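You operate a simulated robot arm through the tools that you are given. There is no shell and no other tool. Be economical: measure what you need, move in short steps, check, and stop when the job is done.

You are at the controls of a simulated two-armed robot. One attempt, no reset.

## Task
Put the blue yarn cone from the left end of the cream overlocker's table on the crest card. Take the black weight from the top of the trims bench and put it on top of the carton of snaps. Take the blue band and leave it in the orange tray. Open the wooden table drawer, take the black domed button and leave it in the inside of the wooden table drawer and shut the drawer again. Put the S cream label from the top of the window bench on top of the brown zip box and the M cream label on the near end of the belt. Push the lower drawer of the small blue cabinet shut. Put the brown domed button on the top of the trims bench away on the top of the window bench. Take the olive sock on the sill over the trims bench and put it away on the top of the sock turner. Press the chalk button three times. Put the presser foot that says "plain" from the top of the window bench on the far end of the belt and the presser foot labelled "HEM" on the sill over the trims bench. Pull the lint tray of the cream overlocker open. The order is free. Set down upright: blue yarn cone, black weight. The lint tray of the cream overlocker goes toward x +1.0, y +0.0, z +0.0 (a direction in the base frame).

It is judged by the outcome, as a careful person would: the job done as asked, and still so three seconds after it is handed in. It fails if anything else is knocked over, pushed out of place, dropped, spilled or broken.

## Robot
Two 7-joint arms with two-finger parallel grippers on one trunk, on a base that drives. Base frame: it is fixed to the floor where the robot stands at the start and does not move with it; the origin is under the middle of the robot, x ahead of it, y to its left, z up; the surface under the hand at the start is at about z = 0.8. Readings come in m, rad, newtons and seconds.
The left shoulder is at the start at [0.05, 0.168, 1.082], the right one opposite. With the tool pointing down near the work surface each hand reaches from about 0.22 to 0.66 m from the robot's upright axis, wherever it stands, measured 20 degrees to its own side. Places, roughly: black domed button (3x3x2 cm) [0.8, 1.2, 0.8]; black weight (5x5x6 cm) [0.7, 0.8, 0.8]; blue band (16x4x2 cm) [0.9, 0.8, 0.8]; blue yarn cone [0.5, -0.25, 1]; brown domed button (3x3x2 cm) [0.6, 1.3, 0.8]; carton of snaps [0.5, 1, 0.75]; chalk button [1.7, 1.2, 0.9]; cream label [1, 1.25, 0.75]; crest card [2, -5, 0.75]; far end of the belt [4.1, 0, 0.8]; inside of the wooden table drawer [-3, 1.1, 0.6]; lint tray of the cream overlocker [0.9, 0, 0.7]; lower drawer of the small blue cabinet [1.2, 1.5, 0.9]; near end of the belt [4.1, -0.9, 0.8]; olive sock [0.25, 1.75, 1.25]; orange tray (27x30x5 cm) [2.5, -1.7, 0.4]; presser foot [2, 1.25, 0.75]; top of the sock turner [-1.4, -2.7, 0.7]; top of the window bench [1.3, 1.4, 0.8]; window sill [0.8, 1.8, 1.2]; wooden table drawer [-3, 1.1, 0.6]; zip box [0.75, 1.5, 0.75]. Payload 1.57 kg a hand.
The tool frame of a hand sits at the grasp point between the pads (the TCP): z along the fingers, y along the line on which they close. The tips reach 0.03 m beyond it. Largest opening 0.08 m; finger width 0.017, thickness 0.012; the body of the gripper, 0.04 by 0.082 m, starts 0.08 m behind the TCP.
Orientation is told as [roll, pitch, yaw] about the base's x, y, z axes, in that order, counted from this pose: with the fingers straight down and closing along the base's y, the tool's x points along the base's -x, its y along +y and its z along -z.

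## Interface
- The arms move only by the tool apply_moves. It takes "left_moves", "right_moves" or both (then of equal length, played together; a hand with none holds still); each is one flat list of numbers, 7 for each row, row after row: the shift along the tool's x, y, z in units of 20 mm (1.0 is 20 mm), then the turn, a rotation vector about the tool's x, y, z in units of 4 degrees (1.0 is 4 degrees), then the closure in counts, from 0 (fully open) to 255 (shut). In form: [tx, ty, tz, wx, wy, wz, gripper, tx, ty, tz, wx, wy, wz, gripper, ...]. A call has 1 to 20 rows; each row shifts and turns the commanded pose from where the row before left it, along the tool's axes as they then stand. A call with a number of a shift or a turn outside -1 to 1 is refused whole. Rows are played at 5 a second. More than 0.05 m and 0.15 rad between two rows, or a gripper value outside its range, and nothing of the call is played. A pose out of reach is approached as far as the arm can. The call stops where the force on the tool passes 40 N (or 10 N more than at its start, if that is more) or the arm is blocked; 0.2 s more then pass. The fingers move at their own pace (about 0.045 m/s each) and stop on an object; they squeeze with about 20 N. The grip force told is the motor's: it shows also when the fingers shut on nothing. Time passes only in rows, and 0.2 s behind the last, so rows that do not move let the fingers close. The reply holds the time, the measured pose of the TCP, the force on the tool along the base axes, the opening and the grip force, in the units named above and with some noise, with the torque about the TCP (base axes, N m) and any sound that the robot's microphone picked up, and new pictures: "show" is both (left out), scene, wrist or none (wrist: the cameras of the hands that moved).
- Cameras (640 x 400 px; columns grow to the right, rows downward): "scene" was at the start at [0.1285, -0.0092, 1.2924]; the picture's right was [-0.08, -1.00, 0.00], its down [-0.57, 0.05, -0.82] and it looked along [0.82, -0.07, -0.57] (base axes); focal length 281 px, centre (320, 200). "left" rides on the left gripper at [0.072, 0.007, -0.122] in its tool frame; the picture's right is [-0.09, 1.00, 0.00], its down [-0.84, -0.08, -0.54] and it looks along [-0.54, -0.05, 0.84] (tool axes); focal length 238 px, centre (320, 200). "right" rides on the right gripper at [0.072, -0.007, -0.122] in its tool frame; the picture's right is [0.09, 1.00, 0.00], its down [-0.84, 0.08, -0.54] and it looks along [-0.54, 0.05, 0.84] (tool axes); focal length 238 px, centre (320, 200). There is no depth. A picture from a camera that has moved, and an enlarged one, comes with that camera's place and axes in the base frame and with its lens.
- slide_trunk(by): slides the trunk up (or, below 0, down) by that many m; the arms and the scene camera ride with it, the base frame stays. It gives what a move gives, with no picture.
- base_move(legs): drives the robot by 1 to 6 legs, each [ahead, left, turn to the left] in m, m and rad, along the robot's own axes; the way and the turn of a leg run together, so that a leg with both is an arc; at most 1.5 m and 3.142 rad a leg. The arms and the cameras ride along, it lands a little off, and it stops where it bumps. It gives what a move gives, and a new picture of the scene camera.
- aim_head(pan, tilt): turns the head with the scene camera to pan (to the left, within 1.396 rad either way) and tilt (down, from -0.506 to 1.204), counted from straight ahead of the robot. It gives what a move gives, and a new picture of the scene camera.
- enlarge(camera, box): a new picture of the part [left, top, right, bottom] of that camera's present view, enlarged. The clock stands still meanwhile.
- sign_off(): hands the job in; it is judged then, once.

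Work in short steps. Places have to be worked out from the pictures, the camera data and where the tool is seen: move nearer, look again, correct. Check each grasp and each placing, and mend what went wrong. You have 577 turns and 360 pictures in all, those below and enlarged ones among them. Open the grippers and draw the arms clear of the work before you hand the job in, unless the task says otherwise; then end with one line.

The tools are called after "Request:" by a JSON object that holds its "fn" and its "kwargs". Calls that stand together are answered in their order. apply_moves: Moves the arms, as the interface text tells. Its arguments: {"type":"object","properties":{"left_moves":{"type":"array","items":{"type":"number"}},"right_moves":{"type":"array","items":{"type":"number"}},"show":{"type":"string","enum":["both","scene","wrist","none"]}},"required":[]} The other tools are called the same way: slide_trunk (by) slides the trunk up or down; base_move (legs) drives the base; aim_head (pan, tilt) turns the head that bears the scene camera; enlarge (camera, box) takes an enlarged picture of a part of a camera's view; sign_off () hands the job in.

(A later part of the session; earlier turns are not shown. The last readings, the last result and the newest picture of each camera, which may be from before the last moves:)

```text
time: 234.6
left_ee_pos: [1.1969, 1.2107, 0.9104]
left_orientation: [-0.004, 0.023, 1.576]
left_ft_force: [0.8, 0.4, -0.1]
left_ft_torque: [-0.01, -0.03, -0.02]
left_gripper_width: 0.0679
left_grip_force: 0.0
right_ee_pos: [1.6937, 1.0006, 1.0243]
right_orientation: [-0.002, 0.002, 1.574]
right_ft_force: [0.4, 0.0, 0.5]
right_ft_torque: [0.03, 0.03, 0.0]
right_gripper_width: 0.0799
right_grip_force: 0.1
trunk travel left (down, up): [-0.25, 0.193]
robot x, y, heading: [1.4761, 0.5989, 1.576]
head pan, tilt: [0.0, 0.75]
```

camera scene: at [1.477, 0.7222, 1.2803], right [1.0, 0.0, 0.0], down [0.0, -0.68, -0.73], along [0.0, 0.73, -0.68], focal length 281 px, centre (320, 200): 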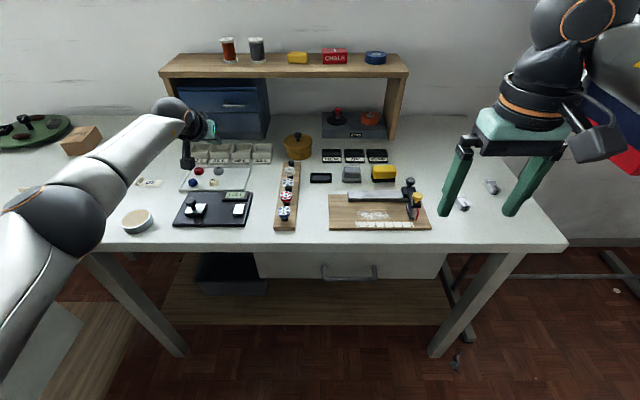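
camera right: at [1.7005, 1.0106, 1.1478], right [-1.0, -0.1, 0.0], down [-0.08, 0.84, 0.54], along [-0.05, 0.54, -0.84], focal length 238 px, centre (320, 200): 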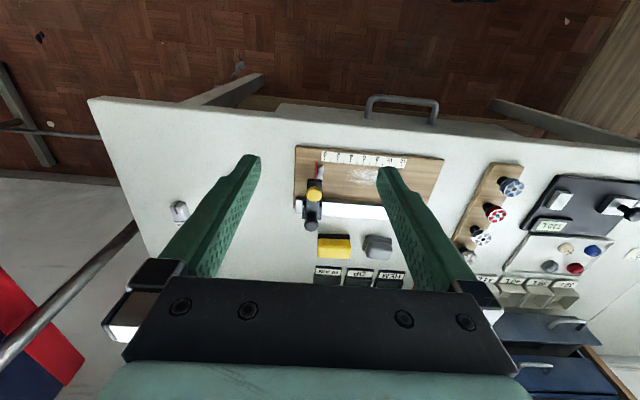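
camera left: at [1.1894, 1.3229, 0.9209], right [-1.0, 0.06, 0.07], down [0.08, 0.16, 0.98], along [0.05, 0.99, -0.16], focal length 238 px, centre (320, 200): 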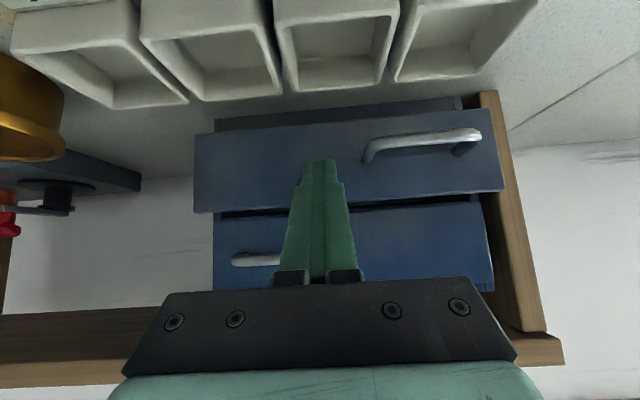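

Look left over the trims bench from here.

Request:
{"fn": "aim_head", "kwargs": {"pan": 0.9, "tilt": 0.55}}

```text
time: 235.8
left_ee_pos: [1.1964, 1.2099, 0.9106]
left_orientation: [-0.003, 0.02, 1.576]
left_ft_force: [0.1, 0.7, 0.5]
left_ft_torque: [0.03, 0.0, 0.01]
left_gripper_width: 0.0802
left_grip_force: 0.1
right_ee_pos: [1.6934, 1.0033, 1.0237]
right_orientation: [-0.001, 0.002, 1.576]
right_ft_force: [0.1, 0.4, 0.9]
right_ft_torque: [-0.01, -0.01, 0.02]
right_gripper_width: 0.0802
right_grip_force: 0.1
trunk travel left (down, up): [-0.25, 0.193]
robot x, y, heading: [1.4753, 0.6024, 1.572]
head pan, tilt: [0.901, 0.55]
camera scene: at [1.4068, 0.6955, 1.2976], right [0.62, 0.78, 0.0], down [0.41, -0.32, -0.85], along [-0.67, 0.53, -0.52], focal length 281 px, centre (320, 200)
```

scene: 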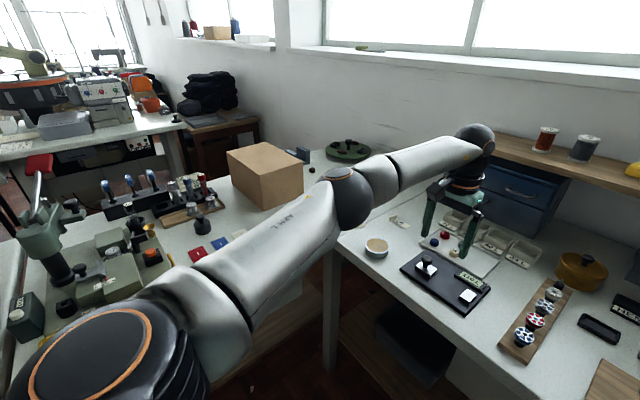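

Retract both hands, then drive into the inner corner facing diagonally (-x,+y).

Request:
{"fn": "apply_moves", "kwargs": {"left_moves": [1, 0, -1, 0, 0, 0, 0, 1, 0, -1, 0, 0, 0, 0, 1, -0.5, -1, 0, 0, 0, 0, 1, -1, -1, 0, 0, 0, 0, 1, -1, -1, 0, 0, 0, 0, 1, -1, -1, 0, 0, 0, 0, 1, -1, -1, 0, 0, 0, 0, 1, -1, 0, 0, 0, 0, 0], "show": "none"}}

Request:
{"fn": "base_move", "kwargs": {"legs": [[0, 0, 0.785], [0.03, 0.15, 0]]}}

Request:
{"fn": "aim_head", "kwargs": {"pan": 0.0, "tilt": 0.6}}

```text
time: 237.6
left_ee_pos: [1.3051, 1.0547, 1.0558]
left_orientation: [-0.006, 0.022, 1.577]
left_ft_force: [-0.2, -1.2, 0.4]
left_ft_torque: [-0.01, 0.02, -0.02]
left_gripper_width: 0.0802
left_grip_force: 0.0
right_ee_pos: [1.6936, 1.0014, 1.0242]
right_orientation: [-0.004, 0.002, 1.575]
right_ft_force: [0.5, -0.6, 0.2]
right_ft_torque: [0.0, -0.01, 0.0]
right_gripper_width: 0.0799
right_grip_force: 0.0
trunk travel left (down, up): [-0.25, 0.193]
robot x, y, heading: [1.4728, 0.6015, 1.573]
head pan, tilt: [0.901, 0.55]
```

```text
time: 241.6
left_ee_pos: [0.9096, 0.7187, 1.0551]
left_orientation: [-0.003, 0.021, 2.362]
left_ft_force: [-0.6, 0.5, -0.8]
left_ft_torque: [-0.01, 0.03, 0.0]
left_gripper_width: 0.08
left_grip_force: 0.1
right_ee_pos: [1.2221, 0.9546, 1.0239]
right_orientation: [-0.001, 0.0, 2.358]
right_ft_force: [-0.7, 0.3, -0.1]
right_ft_torque: [-0.02, 0.01, -0.03]
right_gripper_width: 0.0797
right_grip_force: 0.1
trunk travel left (down, up): [-0.25, 0.193]
robot x, y, heading: [1.3511, 0.5175, 2.354]
head pan, tilt: [0.901, 0.55]
camera scene: at [1.2334, 0.5342, 1.2976], right [-0.12, 0.99, 0.0], down [0.52, 0.06, -0.85], along [-0.85, -0.1, -0.52], focal length 281 px, centre (320, 200)
```

scene: 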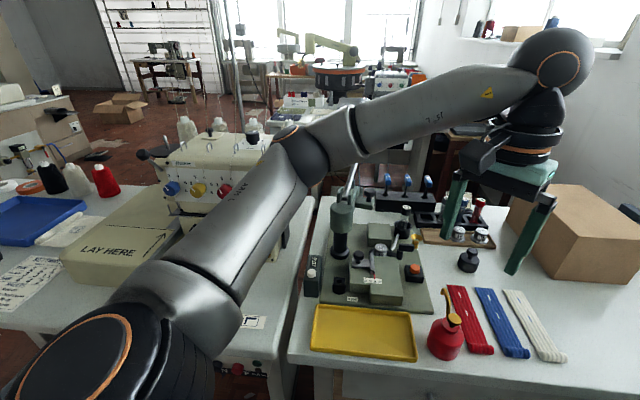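

```text
time: 242.8
left_ee_pos: [0.9102, 0.7189, 1.0542]
left_orientation: [-0.001, 0.021, 2.362]
left_ft_force: [0.7, 0.7, 0.3]
left_ft_torque: [0.03, 0.0, 0.02]
left_gripper_width: 0.0801
left_grip_force: 0.1
right_ee_pos: [1.221, 0.9546, 1.0251]
right_orientation: [0.0, 0.002, 2.36]
right_ft_force: [-0.2, 0.7, -0.2]
right_ft_torque: [-0.01, 0.01, 0.05]
right_gripper_width: 0.0797
right_grip_force: 0.2
trunk travel left (down, up): [-0.25, 0.193]
robot x, y, heading: [1.348, 0.522, 2.35]
head pan, tilt: [0.0, 0.6]
camera scene: at [1.2602, 0.6071, 1.2931], right [0.71, 0.71, 0.0], down [0.4, -0.4, -0.83], along [-0.58, 0.58, -0.56], focal length 281 px, centre (320, 200)
```

scene: 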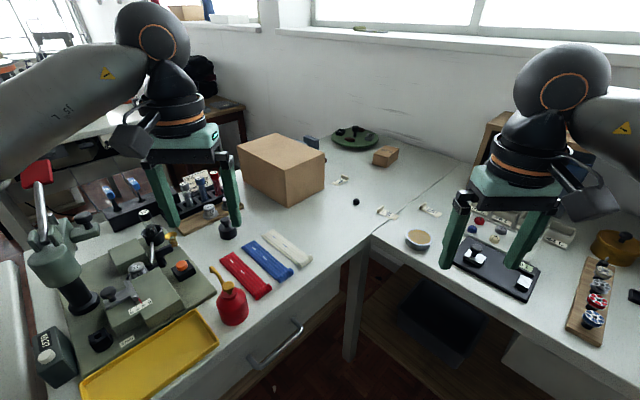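

Request:
{"fn": "enlarge", "kwargs": {"camera": "scene", "box": [140, 100, 340, 300]}}

Request:
{"fn": "enlarge", "kwargs": {"camera": "scene", "box": [310, 110, 470, 240]}}

```text
2.00 times, centred on (240, 200) of scene
camera zoom: at [1.2602, 0.6071, 1.2931], right [0.71, 0.71, 0.0], down [0.4, -0.4, -0.83], along [-0.58, 0.58, -0.56], focal length 563 px, centre (480, 200)
```

zoom: 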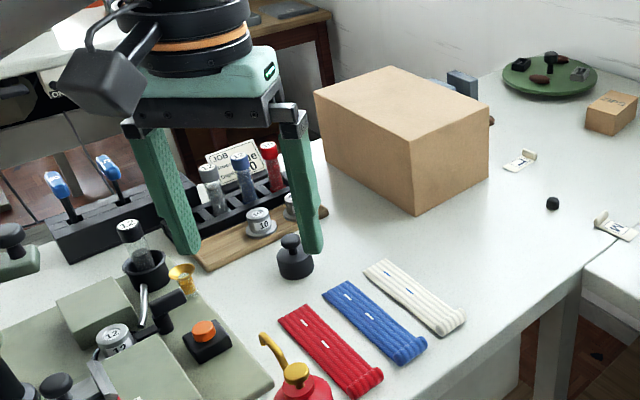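

```text
3.08 times, centred on (390, 175) of scene
camera zoom: at [1.2602, 0.6071, 1.2931], right [0.71, 0.71, 0.0], down [0.4, -0.4, -0.83], along [-0.58, 0.58, -0.56], focal length 866 px, centre (105, 277)
```

zoom: 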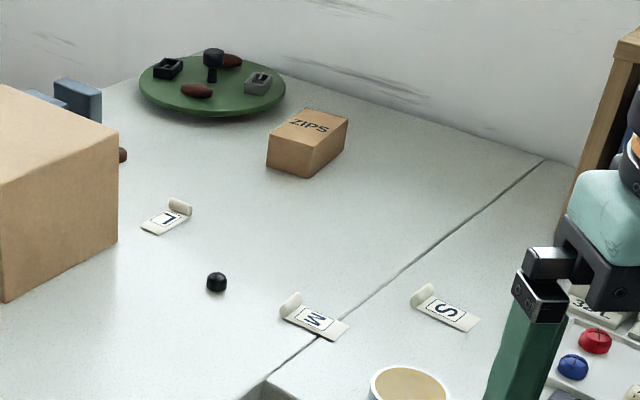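

Everything is measured: weight ≈(0.694,0.831), carton top ≈(0.58,1.10,0.913), bands near (0.84,0.85). Move a bit deeper into the corner to reach the S label and zip box.

Request:
{"fn": "base_move", "kwargs": {"legs": [[0.22, -0.1, 0]]}}

```text
time: 244.6
left_ee_pos: [0.8246, 0.945, 1.0543]
left_orientation: [-0.002, 0.022, 2.361]
left_ft_force: [-0.1, 0.4, 0.0]
left_ft_torque: [-0.02, -0.02, 0.02]
left_gripper_width: 0.0798
left_grip_force: 0.0
right_ee_pos: [1.1347, 1.1809, 1.0244]
right_orientation: [0.0, 0.004, 2.361]
right_ft_force: [-0.8, -0.1, -0.7]
right_ft_torque: [-0.01, 0.03, -0.02]
right_gripper_width: 0.08
right_grip_force: 0.0
trunk travel left (down, up): [-0.25, 0.193]
robot x, y, heading: [1.2671, 0.7447, 2.361]
head pan, tilt: [0.0, 0.6]
camera scene: at [1.1745, 0.8338, 1.293], right [0.71, 0.71, 0.0], down [0.4, -0.4, -0.82], along [-0.58, 0.58, -0.57], focal length 281 px, centre (320, 200)
```

scene: 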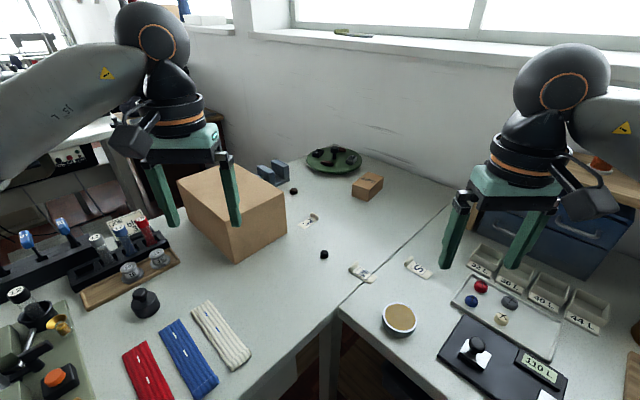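

There's slack at the corner; advance another 9 cm.

Request:
{"fn": "base_move", "kwargs": {"legs": [[0.09, 0, 0]]}}

```text
time: 245.7
left_ee_pos: [0.7598, 1.01, 1.0538]
left_orientation: [-0.004, 0.022, 2.362]
left_ft_force: [0.2, 0.8, 0.0]
left_ft_torque: [0.01, -0.03, 0.01]
left_gripper_width: 0.0798
left_grip_force: 0.1
right_ee_pos: [1.0708, 1.2453, 1.0248]
right_orientation: [-0.003, 0.004, 2.359]
right_ft_force: [-0.4, -0.1, 1.0]
right_ft_torque: [-0.01, 0.02, -0.02]
right_gripper_width: 0.08
right_grip_force: 0.0
trunk travel left (down, up): [-0.25, 0.193]
robot x, y, heading: [1.207, 0.808, 2.359]
head pan, tilt: [0.0, 0.6]
camera scene: at [1.1104, 0.8975, 1.293], right [0.71, 0.71, 0.0], down [0.4, -0.4, -0.82], along [-0.58, 0.58, -0.57], focal length 281 px, centre (320, 200)
```

scene: 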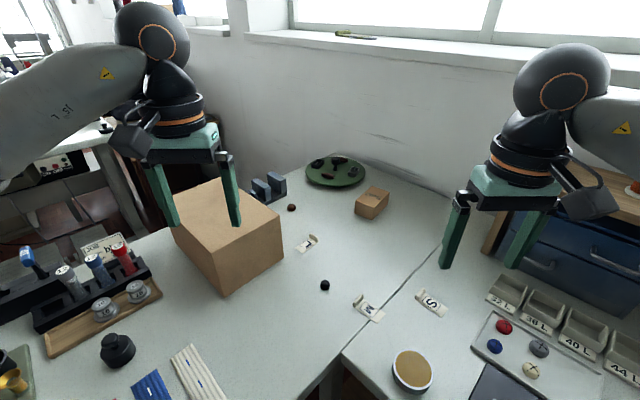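

Bring the right hand above the S label for a closer look.

Request:
{"fn": "apply_moves", "kwargs": {"right_moves": [-1, -0.2, 1, 0, 0, 0, 0, -1, -0.2, 1, 0, 0, 0, 0, -1, -0.2, 1, 0, 0, 0, 0, -0.4, -0.1, 1, 0, 0, 0, 0], "show": "wrist"}}

```text
time: 246.7
left_ee_pos: [0.7598, 1.008, 1.0547]
left_orientation: [-0.003, 0.02, 2.361]
left_ft_force: [0.2, 0.0, -0.3]
left_ft_torque: [-0.01, -0.03, -0.02]
left_gripper_width: 0.0799
left_grip_force: 0.0
right_ee_pos: [1.0336, 1.3015, 0.9437]
right_orientation: [-0.002, 0.004, 2.358]
right_ft_force: [0.6, 0.5, 0.5]
right_ft_torque: [0.03, -0.03, 0.03]
right_gripper_width: 0.0803
right_grip_force: 0.1
trunk travel left (down, up): [-0.25, 0.193]
robot x, y, heading: [1.2026, 0.8083, 2.361]
head pan, tilt: [0.0, 0.6]
camera right: at [1.0893, 1.2536, 1.0663], right [-0.64, -0.77, 0.0], down [-0.65, 0.54, 0.54], along [-0.42, 0.35, -0.84], focal length 238 px, centre (320, 200)
```

right: 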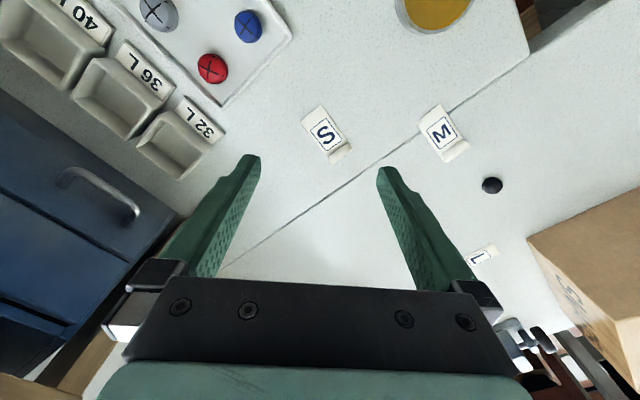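

S label: long axis along x, roll end at ≈(0.991,1.304). Rotate to yaw π (closing along y) and position above the roll.

Request:
{"fn": "apply_moves", "kwargs": {"right_moves": [0, 0, 0, 0, 0, -1, 0, 0, 0, 0, 0, 0, -1, 0, 0, 0, 0, 0, 0, -1, 0, 0, 0, 0, 0, 0, -1, 0, 0, 0, 0, 0, 0, -1, 0, 0, 0, 0, 0, 0, -1, 0, 0, 0, 0, 0, 0, -1, 0, 0, 0, 0, 0, 0, -1, 0, 0, 0, 0, 0, 0, -1, 0, 0, 0, 0, 0, 0, -1, 0, 0, 0, 0, 0, 0, -1, 0, -0.9, -0.1, 1, 0, 0, 0, 0, -0.9, 0, 1, 0, 0, 0, 0, 0, 0, 1, 0, 0, 0, 0], "show": "wrist"}}

```text
time: 249.7
left_ee_pos: [0.7602, 1.0084, 1.0541]
left_orientation: [-0.002, 0.022, 2.361]
left_ft_force: [-0.5, -0.3, 0.3]
left_ft_torque: [0.0, 0.0, -0.02]
left_gripper_width: 0.08
left_grip_force: 0.1
right_ee_pos: [1.004, 1.3085, 0.8899]
right_orientation: [-0.001, 0.002, 3.056]
right_ft_force: [-0.1, 0.2, -0.4]
right_ft_torque: [-0.01, -0.03, -0.03]
right_gripper_width: 0.0798
right_grip_force: 0.1
right hand out of reach, approached as far as the arm can: row 11, 13
trunk travel left (down, up): [-0.25, 0.193]
robot x, y, heading: [1.1993, 0.8098, 2.355]
head pan, tilt: [0.0, 0.6]
camera right: at [1.0766, 1.3059, 1.0132], right [0.01, -1.0, 0.0], down [-0.84, -0.01, 0.54], along [-0.54, 0.0, -0.84], focal length 238 px, centre (320, 200)
```

right: 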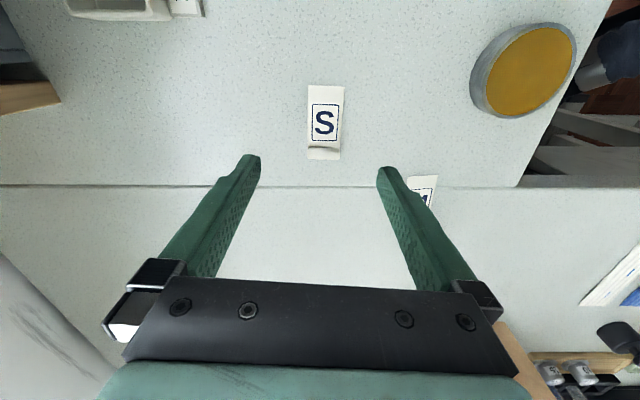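

Request:
{"fn": "apply_moves", "kwargs": {"right_moves": [-0.37, 0.33, 1, 0, 0, 0, 0, 0, 0, 1, 0, 0, 0, 0, 0, 0, 0.6, 0, 0, 0, 0, 0, 0, 0.4, 0, 0, 0, 0], "show": "wrist"}}

```text
time: 250.7
left_ee_pos: [0.759, 1.0089, 1.0554]
left_orientation: [-0.004, 0.021, 2.361]
left_ft_force: [0.1, 0.4, -0.7]
left_ft_torque: [0.0, 0.01, -0.01]
left_gripper_width: 0.08
left_grip_force: 0.1
right_ee_pos: [0.9981, 1.3009, 0.8314]
right_orientation: [0.001, 0.001, 3.056]
right_ft_force: [-0.5, 0.7, 0.4]
right_ft_torque: [0.0, -0.02, 0.01]
right_gripper_width: 0.0797
right_grip_force: 0.1
trunk travel left (down, up): [-0.25, 0.193]
robot x, y, heading: [1.1991, 0.8124, 2.355]
head pan, tilt: [0.0, 0.6]
camera right: at [1.0688, 1.2997, 0.9529], right [0.01, -1.0, 0.0], down [-0.84, -0.01, 0.54], along [-0.54, 0.0, -0.84], focal length 238 px, centre (320, 200)
```

right: 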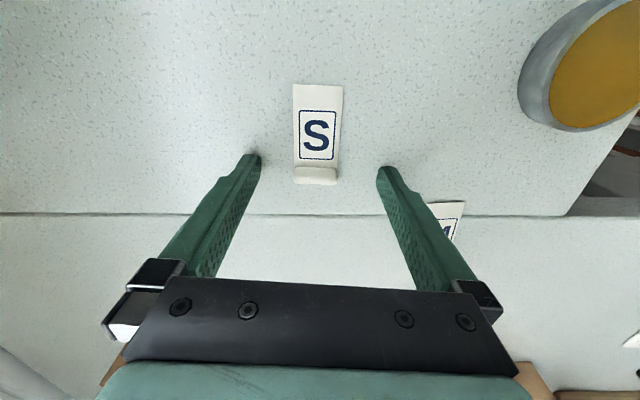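

Adjust 7 mm, lower 6 mm more and close.

Request:
{"fn": "apply_moves", "kwargs": {"right_moves": [-0.3, 0, 0.15, 0, 0, 0, 0, 0, 0, 0.15, 0, 0, 0, 0, 0, 0, 0, 0, 0, 0, 200, 0, 0, 0, 0, 0, 0, 255, 0, 0, 0, 0, 0, 0, 255], "show": "wrist"}}

```text
time: 251.9
left_ee_pos: [0.7616, 1.0055, 1.0562]
left_orientation: [-0.005, 0.018, 2.362]
left_ft_force: [0.1, -0.7, -0.3]
left_ft_torque: [0.02, -0.02, 0.03]
left_gripper_width: 0.08
left_grip_force: 0.0
right_ee_pos: [0.9886, 1.2993, 0.8303]
right_orientation: [-0.003, -0.008, 3.058]
right_ft_force: [3.6, -14.7, 47.4]
right_ft_torque: [-2.54, -0.28, -0.13]
right_gripper_width: 0.0335
right_grip_force: 5.6
trunk travel left (down, up): [-0.25, 0.193]
robot x, y, heading: [1.201, 0.8071, 2.359]
head pan, tilt: [0.0, 0.6]
camera right: at [1.0612, 1.2971, 0.9518], right [0.01, -1.0, 0.0], down [-0.84, -0.01, 0.55], along [-0.55, 0.0, -0.84], focal length 238 px, centre (320, 200)
```

right: 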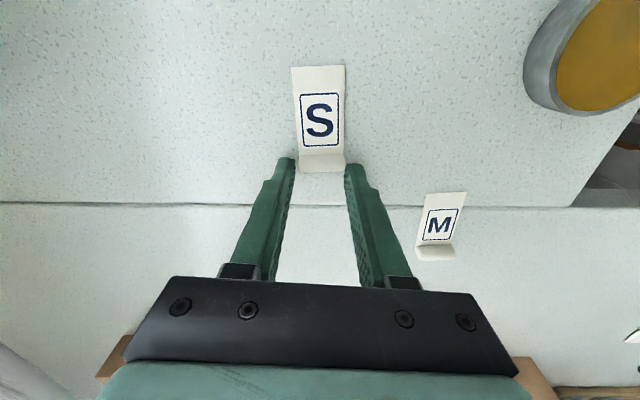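

Table top is at z≈0.80 (tips touched). Raise 5 mm, shift +x 7 mm and close.

Request:
{"fn": "apply_moves", "kwargs": {"right_moves": [0, 0, -0.3, 0, 0, 0, 140, 0.35, 0, 0, 0, 0, 0, 140, 0, 0, 0.1, 0, 0, 0, 255, 0, 0, 0, 0, 0, 0, 255, 0, 0, 0, 0, 0, 0, 255], "show": "wrist"}}

```text
time: 253.1
left_ee_pos: [0.761, 1.0068, 1.0554]
left_orientation: [-0.004, 0.02, 2.36]
left_ft_force: [0.5, 0.7, -0.2]
left_ft_torque: [-0.01, -0.01, -0.03]
left_gripper_width: 0.08
left_grip_force: 0.0
right_ee_pos: [0.997, 1.2994, 0.8307]
right_orientation: [0.0, 0.001, 3.058]
right_ft_force: [-0.2, -6.6, 17.7]
right_ft_torque: [-0.35, 0.17, 0.07]
right_gripper_width: 0.0283
right_grip_force: 20.0
trunk travel left (down, up): [-0.25, 0.193]
robot x, y, heading: [1.1995, 0.8092, 2.356]
head pan, tilt: [0.0, 0.6]
camera right: at [1.0699, 1.2983, 0.9524], right [0.01, -1.0, 0.0], down [-0.84, -0.01, 0.54], along [-0.54, 0.0, -0.84], focal length 238 px, centre (320, 200)
```

right: 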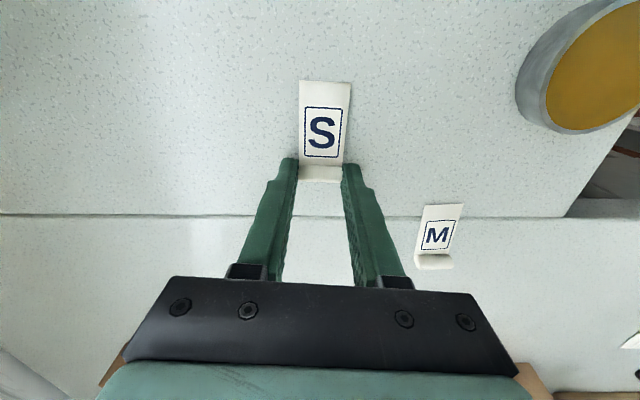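

Gripped at 28 mm width. Lift and check.

Request:
{"fn": "apply_moves", "kwargs": {"right_moves": [0, 0, -0.5, 0, 0, 0, 255, 0, 0, -1, 0, 0, 0, 255, 0, 0, -1, 0, 0, 0, 255, 0, 0, -1, 0, 0, 0, 255], "show": "wrist"}}

```text
time: 254.1
left_ee_pos: [0.7596, 1.0087, 1.0546]
left_orientation: [-0.003, 0.021, 2.363]
left_ft_force: [-1.0, -0.3, 0.9]
left_ft_torque: [0.0, 0.02, 0.0]
left_gripper_width: 0.0799
left_grip_force: 0.0
right_ee_pos: [0.9977, 1.3021, 0.8988]
right_orientation: [0.0, 0.001, 3.058]
right_ft_force: [0.1, -0.7, 0.1]
right_ft_torque: [-0.03, -0.02, 0.0]
right_gripper_width: 0.0281
right_grip_force: 20.2
trunk travel left (down, up): [-0.25, 0.193]
robot x, y, heading: [1.2005, 0.8099, 2.355]
head pan, tilt: [0.0, 0.6]
camera right: at [1.0692, 1.3006, 1.0218], right [0.01, -1.0, 0.0], down [-0.84, -0.01, 0.54], along [-0.54, 0.0, -0.84], focal length 238 px, centre (320, 200)
```

right: 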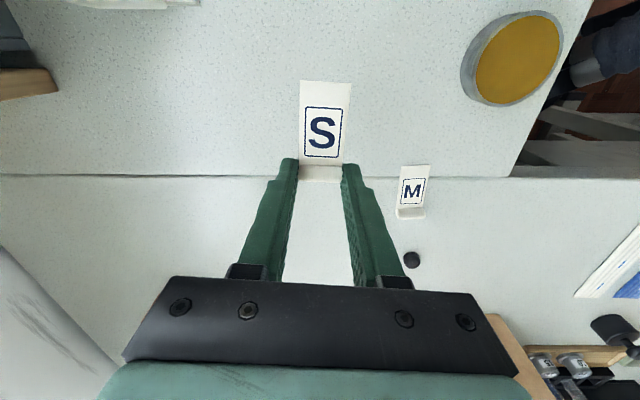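

Label held. Rotate the tool toward the zip box direction (yaw≈2.1) and move the base 5 cm closer.

Request:
{"fn": "apply_moves", "kwargs": {"right_moves": [0, 0, -1, 0, 0, 1, 255, 0, 0, -1, 0, 0, 1, 255, 0, 0, 0, 0, 0, 1, 255, 0, 0, 0, 0, 0, 1, 255, 0, 0, 0, 0, 0, 1, 255, 0, 0, 0, 0, 0, 1, 255, 0, 0, 0, 0, 0, 1, 255, 0, 0, 0, 0, 0, 1, 255, 0, 0, 0, 0, 0, 1, 255, 0, 0, 0, 0, 0, 1, 255, 0, 0, 0, 0, 0, 1, 255, 0, 0, 0, 0, 0, 1, 255, 0, 0, 0, 0, 0, 1, 255, 0, 0, 0, 0, 0, 0.7, 255], "show": "none"}}

Request:
{"fn": "base_move", "kwargs": {"legs": [[0.05, 0, 0]]}}

```text
time: 257.1
left_ee_pos: [0.7597, 1.0077, 1.0548]
left_orientation: [-0.005, 0.021, 2.361]
left_ft_force: [-0.2, -0.1, 0.1]
left_ft_torque: [-0.03, 0.02, 0.04]
left_gripper_width: 0.0799
left_grip_force: 0.1
right_ee_pos: [0.9967, 1.3004, 0.9394]
right_orientation: [-0.002, 0.001, 2.098]
right_ft_force: [-0.4, -0.1, -0.6]
right_ft_torque: [-0.01, 0.01, -0.02]
right_gripper_width: 0.0283
right_grip_force: 19.9
trunk travel left (down, up): [-0.25, 0.193]
robot x, y, heading: [1.2024, 0.8083, 2.361]
head pan, tilt: [0.0, 0.6]
```

```text
time: 258.2
left_ee_pos: [0.729, 1.0416, 1.0587]
left_orientation: [-0.003, 0.016, 2.365]
left_ft_force: [-0.4, 0.2, 0.3]
left_ft_torque: [0.01, -0.02, -0.01]
left_gripper_width: 0.08
left_grip_force: 0.1
right_ee_pos: [0.9646, 1.3349, 0.9403]
right_orientation: [0.002, -0.002, 2.102]
right_ft_force: [-0.7, -0.1, -0.5]
right_ft_torque: [0.0, 0.01, 0.0]
right_gripper_width: 0.0284
right_grip_force: 20.1
trunk travel left (down, up): [-0.25, 0.193]
robot x, y, heading: [1.1682, 0.8439, 2.359]
head pan, tilt: [0.0, 0.6]
stopped in leg 1: the robot was blocked; the commanded pose is now the measured one
camera scene: at [1.081, 0.9308, 1.2937], right [0.7, 0.71, 0.0], down [0.4, -0.4, -0.83], along [-0.59, 0.58, -0.56], focal length 281 px, centre (320, 200)
```

scene: 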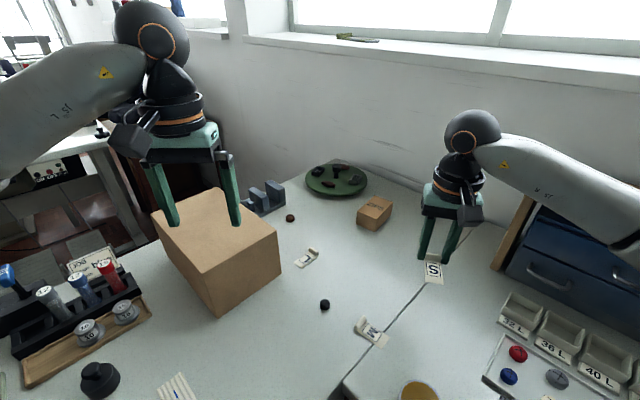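

Base touches the bench corner, fine. Now tilt the right hand 48° forward.

Request:
{"fn": "apply_moves", "kwargs": {"right_moves": [0, 0, 0, 0, -1, 0, 255, 0, 0, 0, 0, -1, 0, 255, 0, 0, 0, 0, -1, 0, 255, 0, 0, 0, 0, -1, 0, 255, 0, 0, 0, 0, -1, 0, 255, 0, 0, 0, 0, -1, 0, 255, 0, 0, 0, 0, -1, 0, 255, 0, 0, 0, 0, -1, 0, 255, 0, 0, 0, 0, -1, 0, 255, 0, 0, 0, 0, -1, 0, 255, 0, 0, 0, 0, -1, 0, 255, 0, 0, 0, 0, -1, 0, 255], "show": "none"}}

Request:
{"fn": "apply_moves", "kwargs": {"right_moves": [-0.6, 0.48, 0.9, 0, 0, 0, 255, -0.6, 0.48, 0.9, 0, 0, 0, 255, -0.6, 0.48, 0.9, 0, 0, 0, 255, -0.6, 0.48, 0.9, 0, 0, 0, 255, -0.6, 0.48, 0.9, 0, 0, 0, 255, -0.6, 0.48, 0.9, 0, 0, 0, 255, -0.6, 0.48, 0.9, 0, 0, 0, 255, -0.6, 0.48, 0.9, 0, 0, 0, 255, -0.6, 0.48, 0.9, 0, 0, 0, 255], "show": "both"}}

```text
time: 260.8
left_ee_pos: [0.7293, 1.0427, 1.0575]
left_orientation: [0.0, 0.013, 2.363]
left_ft_force: [0.0, -0.2, -1.1]
left_ft_torque: [-0.01, -0.03, -0.02]
left_gripper_width: 0.0801
left_grip_force: 0.0
right_ee_pos: [0.9644, 1.3371, 0.9409]
right_orientation: [0.005, -0.84, 2.098]
right_ft_force: [-0.3, 1.0, 1.5]
right_ft_torque: [0.02, 0.0, 0.02]
right_gripper_width: 0.0284
right_grip_force: 19.9
trunk travel left (down, up): [-0.25, 0.193]
robot x, y, heading: [1.1666, 0.8427, 2.36]
head pan, tilt: [0.0, 0.6]
```

```text
time: 262.8
left_ee_pos: [0.7301, 1.0431, 1.0582]
left_orientation: [0.001, 0.013, 2.362]
left_ft_force: [-0.1, 0.3, -0.7]
left_ft_torque: [0.01, 0.02, -0.04]
left_gripper_width: 0.0796
left_grip_force: 0.0
right_ee_pos: [0.7931, 1.4583, 0.9129]
right_orientation: [0.005, -0.839, 2.099]
right_ft_force: [-0.6, 0.0, 0.6]
right_ft_torque: [0.01, -0.02, -0.02]
right_gripper_width: 0.0284
right_grip_force: 19.8
trunk travel left (down, up): [-0.25, 0.193]
robot x, y, heading: [1.1652, 0.8422, 2.36]
head pan, tilt: [0.0, 0.6]
camera scene: at [1.0822, 0.9322, 1.2937], right [0.7, 0.71, 0.0], down [0.4, -0.4, -0.83], along [-0.59, 0.58, -0.56], focal length 281 px, centre (320, 200)
camera right: at [0.8701, 1.3402, 0.9405], right [-0.83, -0.56, -0.06], down [-0.14, 0.1, 0.99], along [-0.54, 0.82, -0.16], focal length 238 px, centre (320, 200)
```

scene: 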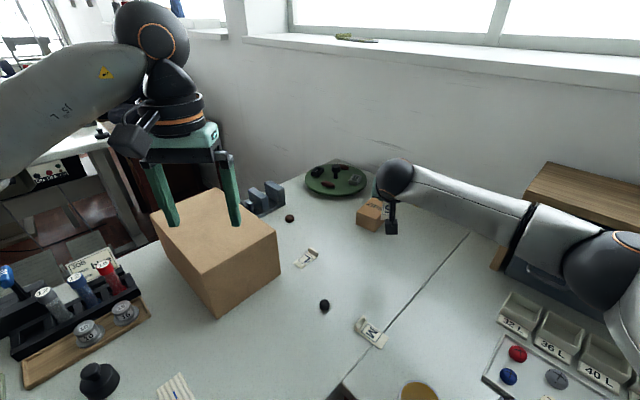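
right: 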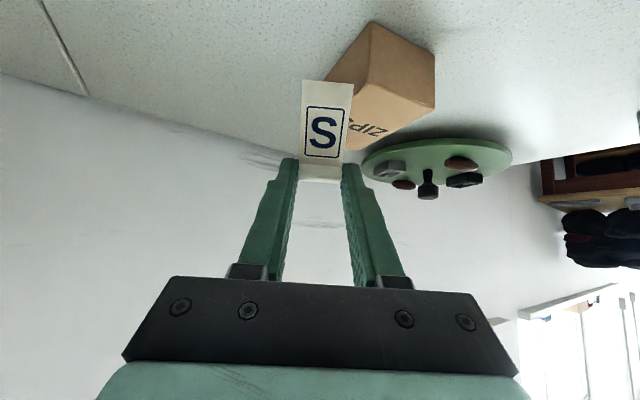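

Box seen; move over it and lower until the label's edge is at its top.

Request:
{"fn": "apply_moves", "kwargs": {"right_moves": [-0.55, 0.54, 0.6, 0, 0, 0, 255, -0.55, 0.54, 0.6, 0, 0, 0, 255, -0.55, 0.54, 0.6, 0, 0, 0, 255, -0.4, 0.53, 0.55, 0, 0, 0, 255], "show": "both"}}

```text
time: 263.8
left_ee_pos: [0.7301, 1.0424, 1.0587]
left_orientation: [0.0, 0.014, 2.364]
left_ft_force: [-0.4, 0.2, -0.2]
left_ft_torque: [0.03, -0.01, -0.02]
left_gripper_width: 0.0802
left_grip_force: 0.1
right_ee_pos: [0.7286, 1.4865, 0.9086]
right_orientation: [0.004, -0.842, 2.098]
right_ft_force: [0.0, 0.4, -1.1]
right_ft_torque: [0.02, -0.01, 0.05]
right_gripper_width: 0.028
right_grip_force: 19.7
right hand out of reach, approached as far as the arm can: row 4
trunk travel left (down, up): [-0.25, 0.193]
robot x, y, heading: [1.1685, 0.844, 2.362]
head pan, tilt: [0.0, 0.6]
camera scene: at [1.0822, 0.9324, 1.2936], right [0.7, 0.71, 0.0], down [0.4, -0.4, -0.83], along [-0.59, 0.58, -0.56], focal length 281 px, centre (320, 200)
camera right: at [0.8057, 1.3691, 0.9369], right [-0.83, -0.56, -0.07], down [-0.14, 0.1, 0.99], along [-0.54, 0.82, -0.16], focal length 238 px, centre (320, 200)
```

scene: 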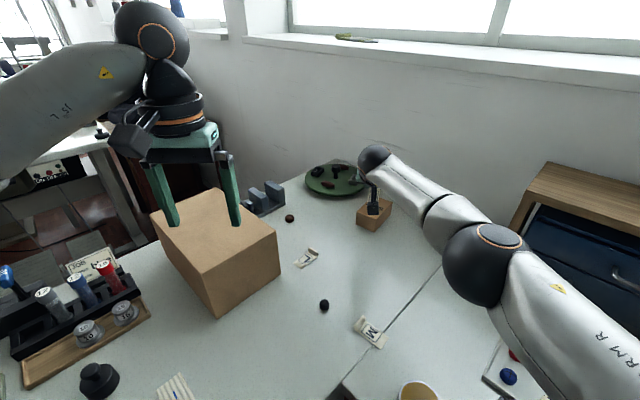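
right: 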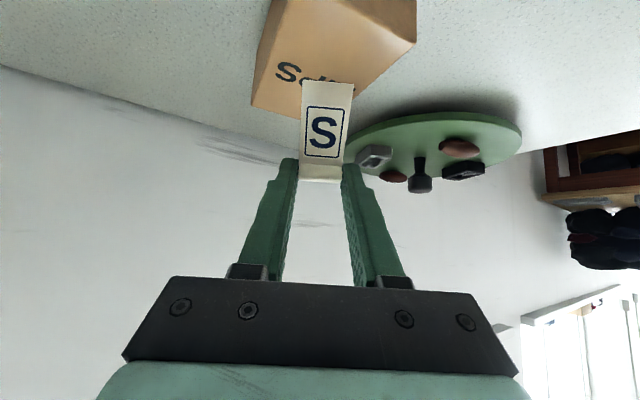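

Over the box. Lower 30 mm gently.

Request:
{"fn": "apply_moves", "kwargs": {"right_moves": [0.37, 0, 0.33, 0, 0, 0, 255, 0.37, 0, 0.33, 0, 0, 0, 255, 0.3, 0, 0.27, 0, 0, 0, 255], "show": "wrist"}}

```text
time: 264.6
left_ee_pos: [0.7309, 1.0422, 1.0576]
left_orientation: [0.0, 0.015, 2.364]
left_ft_force: [-0.1, -1.0, -0.2]
left_ft_torque: [-0.01, 0.0, 0.02]
left_gripper_width: 0.0797
left_grip_force: 0.1
right_ee_pos: [0.7312, 1.489, 0.8839]
right_orientation: [0.008, -0.846, 2.097]
right_ft_force: [-4.4, 5.4, 16.1]
right_ft_torque: [-0.06, 0.06, -0.06]
right_gripper_width: 0.0283
right_grip_force: 19.7
trunk travel left (down, up): [-0.25, 0.193]
robot x, y, heading: [1.165, 0.8471, 2.358]
head pan, tilt: [0.0, 0.6]
camera right: at [0.8079, 1.3698, 0.9108], right [-0.83, -0.56, -0.06], down [-0.14, 0.09, 0.99], along [-0.54, 0.82, -0.15], focal length 238 px, centre (320, 200)
```

right: 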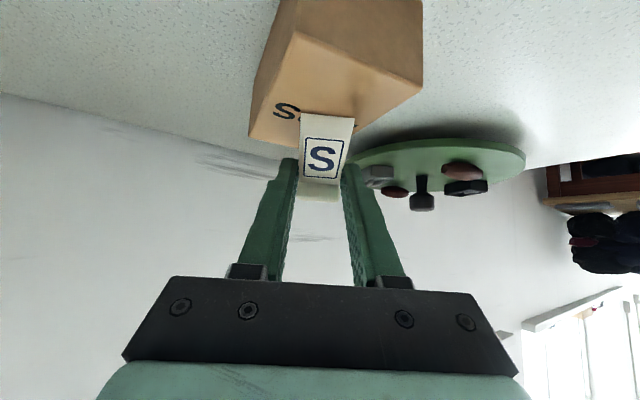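

Contact. The label edge is a bit far on the box; raise 6 mm and pull back ~15 mm before releasing.

Request:
{"fn": "apply_moves", "kwargs": {"right_moves": [0.16, -0.1, -0.4, 0, 0, 0, 255, 0.17, -0.1, -0.41, 0, 0, 0, 255, 0, 0, 0, 0, 0, 0, 255], "show": "wrist"}}

```text
time: 265.4
left_ee_pos: [0.7292, 1.0441, 1.0583]
left_orientation: [0.001, 0.013, 2.363]
left_ft_force: [0.2, 0.7, 0.3]
left_ft_torque: [0.05, 0.03, -0.02]
left_gripper_width: 0.0798
left_grip_force: 0.0
right_ee_pos: [0.7431, 1.4762, 0.8864]
right_orientation: [0.005, -0.838, 2.098]
right_ft_force: [-0.4, -0.4, 0.4]
right_ft_torque: [0.01, -0.01, 0.01]
right_gripper_width: 0.0281
right_grip_force: 20.0
trunk travel left (down, up): [-0.25, 0.193]
robot x, y, heading: [1.1686, 0.8429, 2.354]
head pan, tilt: [0.0, 0.6]
camera right: at [0.8192, 1.358, 0.9151], right [-0.83, -0.56, -0.07], down [-0.14, 0.1, 0.98], along [-0.54, 0.82, -0.16], focal length 238 px, centre (320, 200)
```

right: 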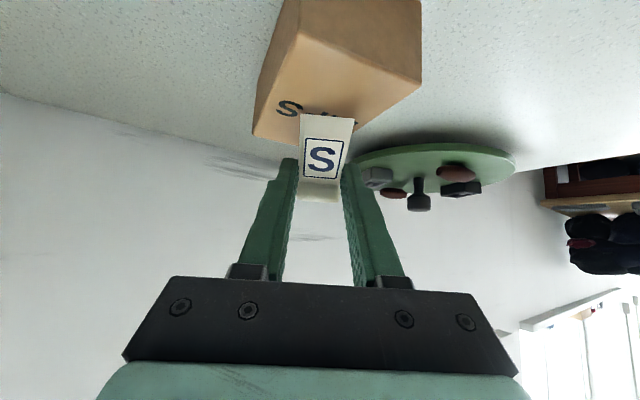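

Lower 5 mm and release.

Request:
{"fn": "apply_moves", "kwargs": {"right_moves": [0.18, 0, 0.17, 0, 0, 0, 255, 0, 0, 0, 0, 0, 0, 130, 0, 0, 0, 0, 0, 0, 100, 0, 0, 0, 0, 0, 0, 60], "show": "wrist"}}

```text
time: 266.4
left_ee_pos: [0.7304, 1.044, 1.0587]
left_orientation: [0.0, 0.015, 2.364]
left_ft_force: [0.3, -0.8, 0.4]
left_ft_torque: [0.02, 0.0, 0.03]
left_gripper_width: 0.0799
left_grip_force: 0.0
right_ee_pos: [0.7429, 1.476, 0.8837]
right_orientation: [0.006, -0.84, 2.098]
right_ft_force: [0.5, 0.4, 0.3]
right_ft_torque: [-0.01, 0.0, 0.02]
right_gripper_width: 0.0612
right_grip_force: 0.1
trunk travel left (down, up): [-0.25, 0.193]
robot x, y, heading: [1.1662, 0.8468, 2.361]
head pan, tilt: [0.0, 0.6]
camera right: at [0.8187, 1.3583, 0.9107], right [-0.83, -0.56, -0.06], down [-0.14, 0.1, 0.99], along [-0.54, 0.82, -0.16], focal length 238 px, centre (320, 200)
```

right: 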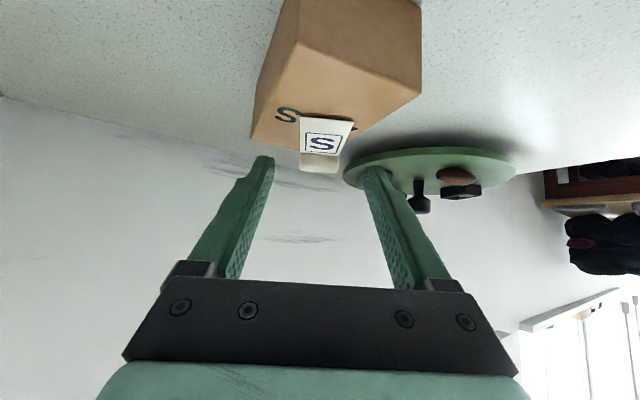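

Released; withdraw and look.

Request:
{"fn": "apply_moves", "kwargs": {"right_moves": [0, 0, -1, 0, 0, 0, 0, 0, 0, -1, 0, 0, 0, 0, 0, 0, -1, 0, 0, 0, 0, 0.3, -0.3, -1, 0, 0, 0, 0, 0.5, -0.5, -1, 0, 0, 0, 0, 0.5, -0.5, -1, 0, 0, 0, 0], "show": "wrist"}}

Request:
{"fn": "enlarge", "kwargs": {"camera": "scene", "box": [310, 140, 450, 260]}}

```text
time: 267.8
left_ee_pos: [0.73, 1.0444, 1.059]
left_orientation: [0.001, 0.015, 2.364]
left_ft_force: [1.0, -0.4, -0.7]
left_ft_torque: [0.0, 0.02, 0.0]
left_gripper_width: 0.0801
left_grip_force: 0.1
right_ee_pos: [0.8172, 1.3973, 0.9448]
right_orientation: [0.008, -0.838, 2.098]
right_ft_force: [-0.1, -0.4, 0.7]
right_ft_torque: [-0.02, 0.01, 0.0]
right_gripper_width: 0.0801
right_grip_force: 0.2
trunk travel left (down, up): [-0.25, 0.193]
robot x, y, heading: [1.1697, 0.8428, 2.358]
head pan, tilt: [0.0, 0.6]
camera right: at [0.8943, 1.2794, 0.9728], right [-0.83, -0.56, -0.06], down [-0.14, 0.1, 0.99], along [-0.54, 0.82, -0.16], focal length 238 px, centre (320, 200)
```

right: 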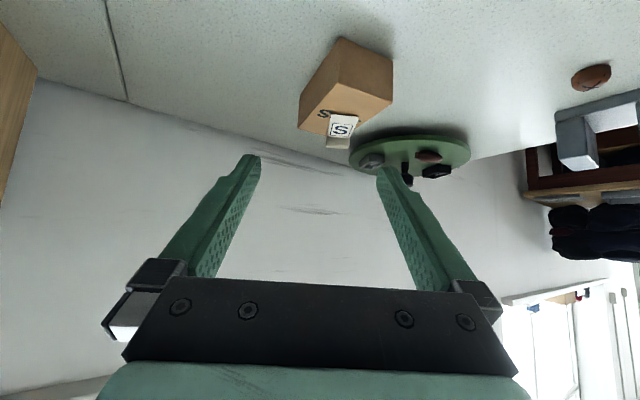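

```text
3.33 times, centred on (380, 200) of scene
camera zoom: at [1.0822, 0.9325, 1.2935], right [0.7, 0.71, 0.0], down [0.4, -0.4, -0.83], along [-0.59, 0.58, -0.56], focal length 938 px, centre (120, 200)
```

zoom: 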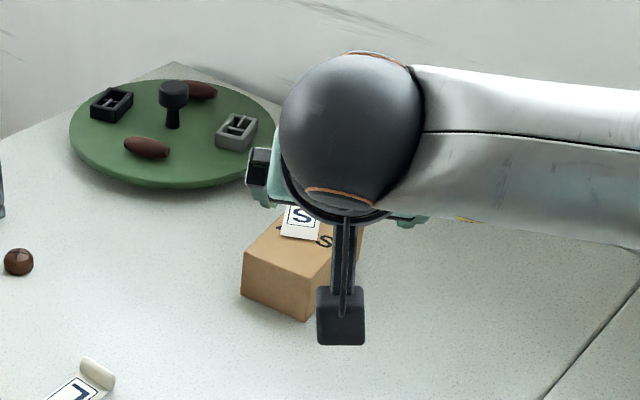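

Retract fully and untilt, then check the label.

Request:
{"fn": "apply_moves", "kwargs": {"right_moves": [0.6, -0.4, -0.7, 0, 0, 0, 0, 0.6, -0.4, -0.7, 0, 0, 0, 0, 0.6, -0.4, -0.7, 0, 0, 0, 0, 0.6, -0.4, -0.7, 0, 1, 0, 0, 0.6, -0.4, -0.7, 0, 1, 0, 0, 0.6, -0.4, -0.7, 0, 1, 0, 0, 0, 0, 0, 0, 1, 0, 0, 0, 0, 0, 0, 1, 0, 0, 0, 0, 0, 0, 1, 0, 0, 0, 0, 0, 0, 1, 0, 0, 0, 0, 0, 0, 1, 0, 0, 0, 0, 0, 0, 1, 0, 0, 0, 0, 0, 0, 1, 0, 0, 0, 0, 0, 0, 1, 0, 0, 0, 0, 0, 0, 1, 0, 0], "show": "none"}}

Request:
{"fn": "enlarge", "kwargs": {"camera": "scene", "box": [280, 160, 460, 340]}}

```text
time: 271.0
left_ee_pos: [0.7303, 1.0439, 1.0588]
left_orientation: [-0.001, 0.016, 2.364]
left_ft_force: [-0.7, -0.3, 0.8]
left_ft_torque: [-0.01, 0.01, 0.01]
left_gripper_width: 0.0801
left_grip_force: 0.0
right_ee_pos: [0.9148, 1.3267, 0.9494]
right_orientation: [0.005, -0.001, 2.103]
right_ft_force: [1.1, 0.2, 0.8]
right_ft_torque: [0.0, -0.01, -0.05]
right_gripper_width: 0.0799
right_grip_force: 0.1
trunk travel left (down, up): [-0.25, 0.193]
robot x, y, heading: [1.1672, 0.8436, 2.36]
head pan, tilt: [0.0, 0.6]
```

```text
2.22 times, centred on (370, 250) of scene
camera zoom: at [1.0822, 0.9326, 1.2936], right [0.7, 0.71, 0.0], down [0.4, -0.4, -0.83], along [-0.59, 0.58, -0.56], focal length 625 px, centre (209, 89)
```

zoom: 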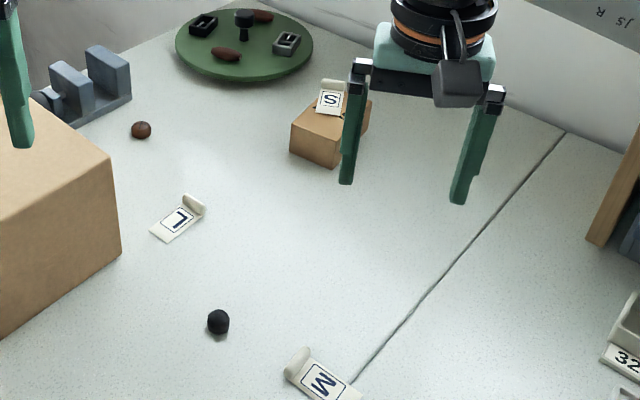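

S label rests on the zip box. Next the brown button at ≈(0.578,1.308): back off slightly and turn 0.34 left so the right hand can reach it straight on.

Request:
{"fn": "base_move", "kwargs": {"legs": [[-0.015, 0, 0], [0, 0, 0.34]]}}

```text
time: 272.8
left_ee_pos: [0.6946, 0.8735, 1.0559]
left_orientation: [-0.005, 0.02, 2.701]
left_ft_force: [-0.2, 0.0, -0.1]
left_ft_torque: [0.02, -0.01, 0.02]
left_gripper_width: 0.0799
left_grip_force: 0.0
right_ee_pos: [0.7758, 1.2039, 0.9479]
right_orientation: [-0.002, 0.001, 2.442]
right_ft_force: [-0.3, -0.2, -0.6]
right_ft_torque: [-0.03, 0.02, -0.01]
right_gripper_width: 0.0799
right_grip_force: 0.1
trunk travel left (down, up): [-0.25, 0.193]
robot x, y, heading: [1.1744, 0.8323, 2.697]
head pan, tilt: [0.0, 0.6]
camera scene: at [1.062, 0.8866, 1.2931], right [0.43, 0.9, 0.0], down [0.51, -0.24, -0.83], along [-0.75, 0.35, -0.56], focal length 281 px, centre (320, 200)
```

scene: 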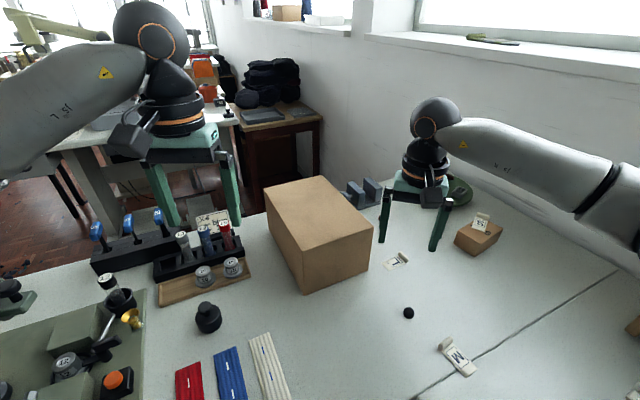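

Align yaw, tilt forward and approach the brown button with the right hand.

Request:
{"fn": "apply_moves", "kwargs": {"right_moves": [0, 0, 0, 0, 0, -1, 0, 0, 0, 0, 0, 0, -1, 0, 0, 0, 0, 0, 0, -1, 0, 0, 0, 0, 0, 0, -0.7, 0, 0, 0, 0, 0, -1, 0, 0, 0, 0, 0, 0, -1, 0, 0, 0, 0, 0, 0, -1, 0, 0, 0, 0, 0, 0, -1, 0, 0, 0, 0, 0, 0, -1, 0, 0, 0, 0, 0, 0, -1, 0, 0, 0, 0, 0, 0, -1, 0, 0, 0, 0, 0, 0, -1, 0, 0, 0, 0, 0, 0, -1, 0, 0, 0, 0, 0, 0, -1, 0, 0, 0, 0, 0, 0, -1, 0, 0, 0, 0, 0, 0, -1, 0, 0], "show": "none"}}

Request:
{"fn": "apply_moves", "kwargs": {"right_moves": [-0.45, -0.05, 0.9, 0, 0, 0, 0, -0.45, -0.05, 0.9, 0, 0, 0, 0, -0.45, -0.05, 0.9, 0, 0, 0, 0, -0.45, -0.05, 0.9, 0, 0, 0, 0, -0.45, -0.05, 0.9, 0, 0, 0, 0, -0.45, -0.05, 0.9, 0, 0, 0, 0, -0.45, -0.05, 0.9, 0, 0, 0, 0], "show": "both"}}

```text
time: 276.2
left_ee_pos: [0.6957, 0.8747, 1.0559]
left_orientation: [-0.003, 0.019, 2.701]
left_ft_force: [0.3, 0.6, 0.9]
left_ft_torque: [-0.01, -0.01, -0.03]
left_gripper_width: 0.0803
left_grip_force: 0.1
right_ee_pos: [0.7755, 1.2044, 0.948]
right_orientation: [0.002, -0.837, 2.701]
right_ft_force: [-0.2, 0.7, 0.7]
right_ft_torque: [0.01, -0.03, -0.02]
right_gripper_width: 0.0799
right_grip_force: 0.1
trunk travel left (down, up): [-0.25, 0.193]
robot x, y, heading: [1.1756, 0.8302, 2.7]
head pan, tilt: [0.0, 0.6]
```

```text
time: 277.8
left_ee_pos: [0.6949, 0.8748, 1.0569]
left_orientation: [-0.003, 0.019, 2.702]
left_ft_force: [-0.1, -0.2, -0.1]
left_ft_torque: [-0.01, -0.01, 0.02]
left_gripper_width: 0.0801
left_grip_force: 0.1
right_ee_pos: [0.6528, 1.2692, 0.9091]
right_orientation: [-0.002, -0.834, 2.702]
right_ft_force: [-0.5, -0.1, 0.5]
right_ft_torque: [0.02, 0.01, 0.0]
right_gripper_width: 0.0804
right_grip_force: 0.0
trunk travel left (down, up): [-0.25, 0.193]
robot x, y, heading: [1.1757, 0.832, 2.702]
head pan, tilt: [0.0, 0.6]
camera scene: at [1.0619, 0.8867, 1.2931], right [0.43, 0.9, 0.0], down [0.51, -0.24, -0.82], along [-0.75, 0.35, -0.57], focal length 281 px, centre (320, 200)
camera right: at [0.7816, 1.2139, 0.9376], right [-0.37, -0.93, -0.07], down [-0.18, 0.0, 0.98], along [-0.91, 0.38, -0.16], focal length 238 px, centre (320, 200)
```

scene: 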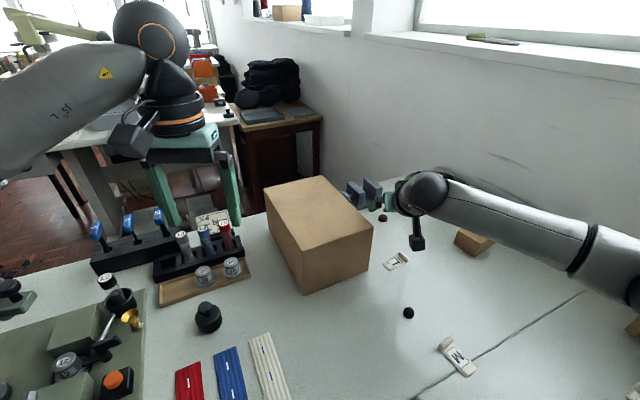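
right: 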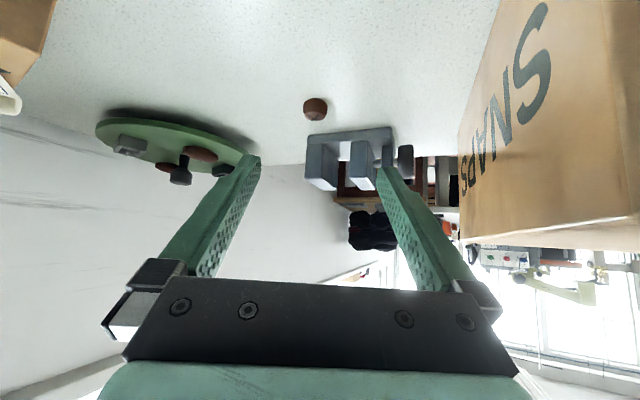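

Brown button at (0.584,1.309). Advance along the fingers to straddle it.

Request:
{"fn": "apply_moves", "kwargs": {"right_moves": [0.13, -0.06, 0.85, 0, 0, 0, 90, 0.13, -0.06, 0.85, 0, 0, 0, 90, 0.13, -0.06, 0.85, 0, 0, 0, 90, 0.13, -0.06, 0.85, 0, 0, 0, 90, 0.13, -0.06, 0.85, 0, 0, 0, 90], "show": "wrist"}}

```text
time: 279.0
left_ee_pos: [0.6957, 0.8738, 1.0554]
left_orientation: [-0.003, 0.019, 2.702]
left_ft_force: [0.8, 1.1, -0.6]
left_ft_torque: [-0.01, 0.02, -0.02]
left_gripper_width: 0.0799
left_grip_force: 0.1
right_ee_pos: [0.609, 1.2979, 0.8426]
right_orientation: [-0.002, -0.835, 2.703]
right_ft_force: [0.1, -0.5, 0.3]
right_ft_torque: [-0.01, 0.02, -0.01]
right_gripper_width: 0.052
right_grip_force: 0.0
trunk travel left (down, up): [-0.25, 0.193]
robot x, y, heading: [1.1804, 0.8328, 2.7]
head pan, tilt: [0.0, 0.6]
camera right: at [0.7372, 1.2425, 0.8719], right [-0.37, -0.93, -0.07], down [-0.18, 0.0, 0.98], along [-0.91, 0.38, -0.16], focal length 238 px, centre (320, 200)
```

right: 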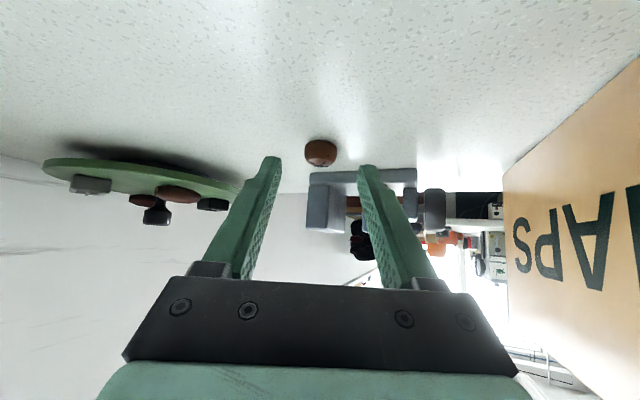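

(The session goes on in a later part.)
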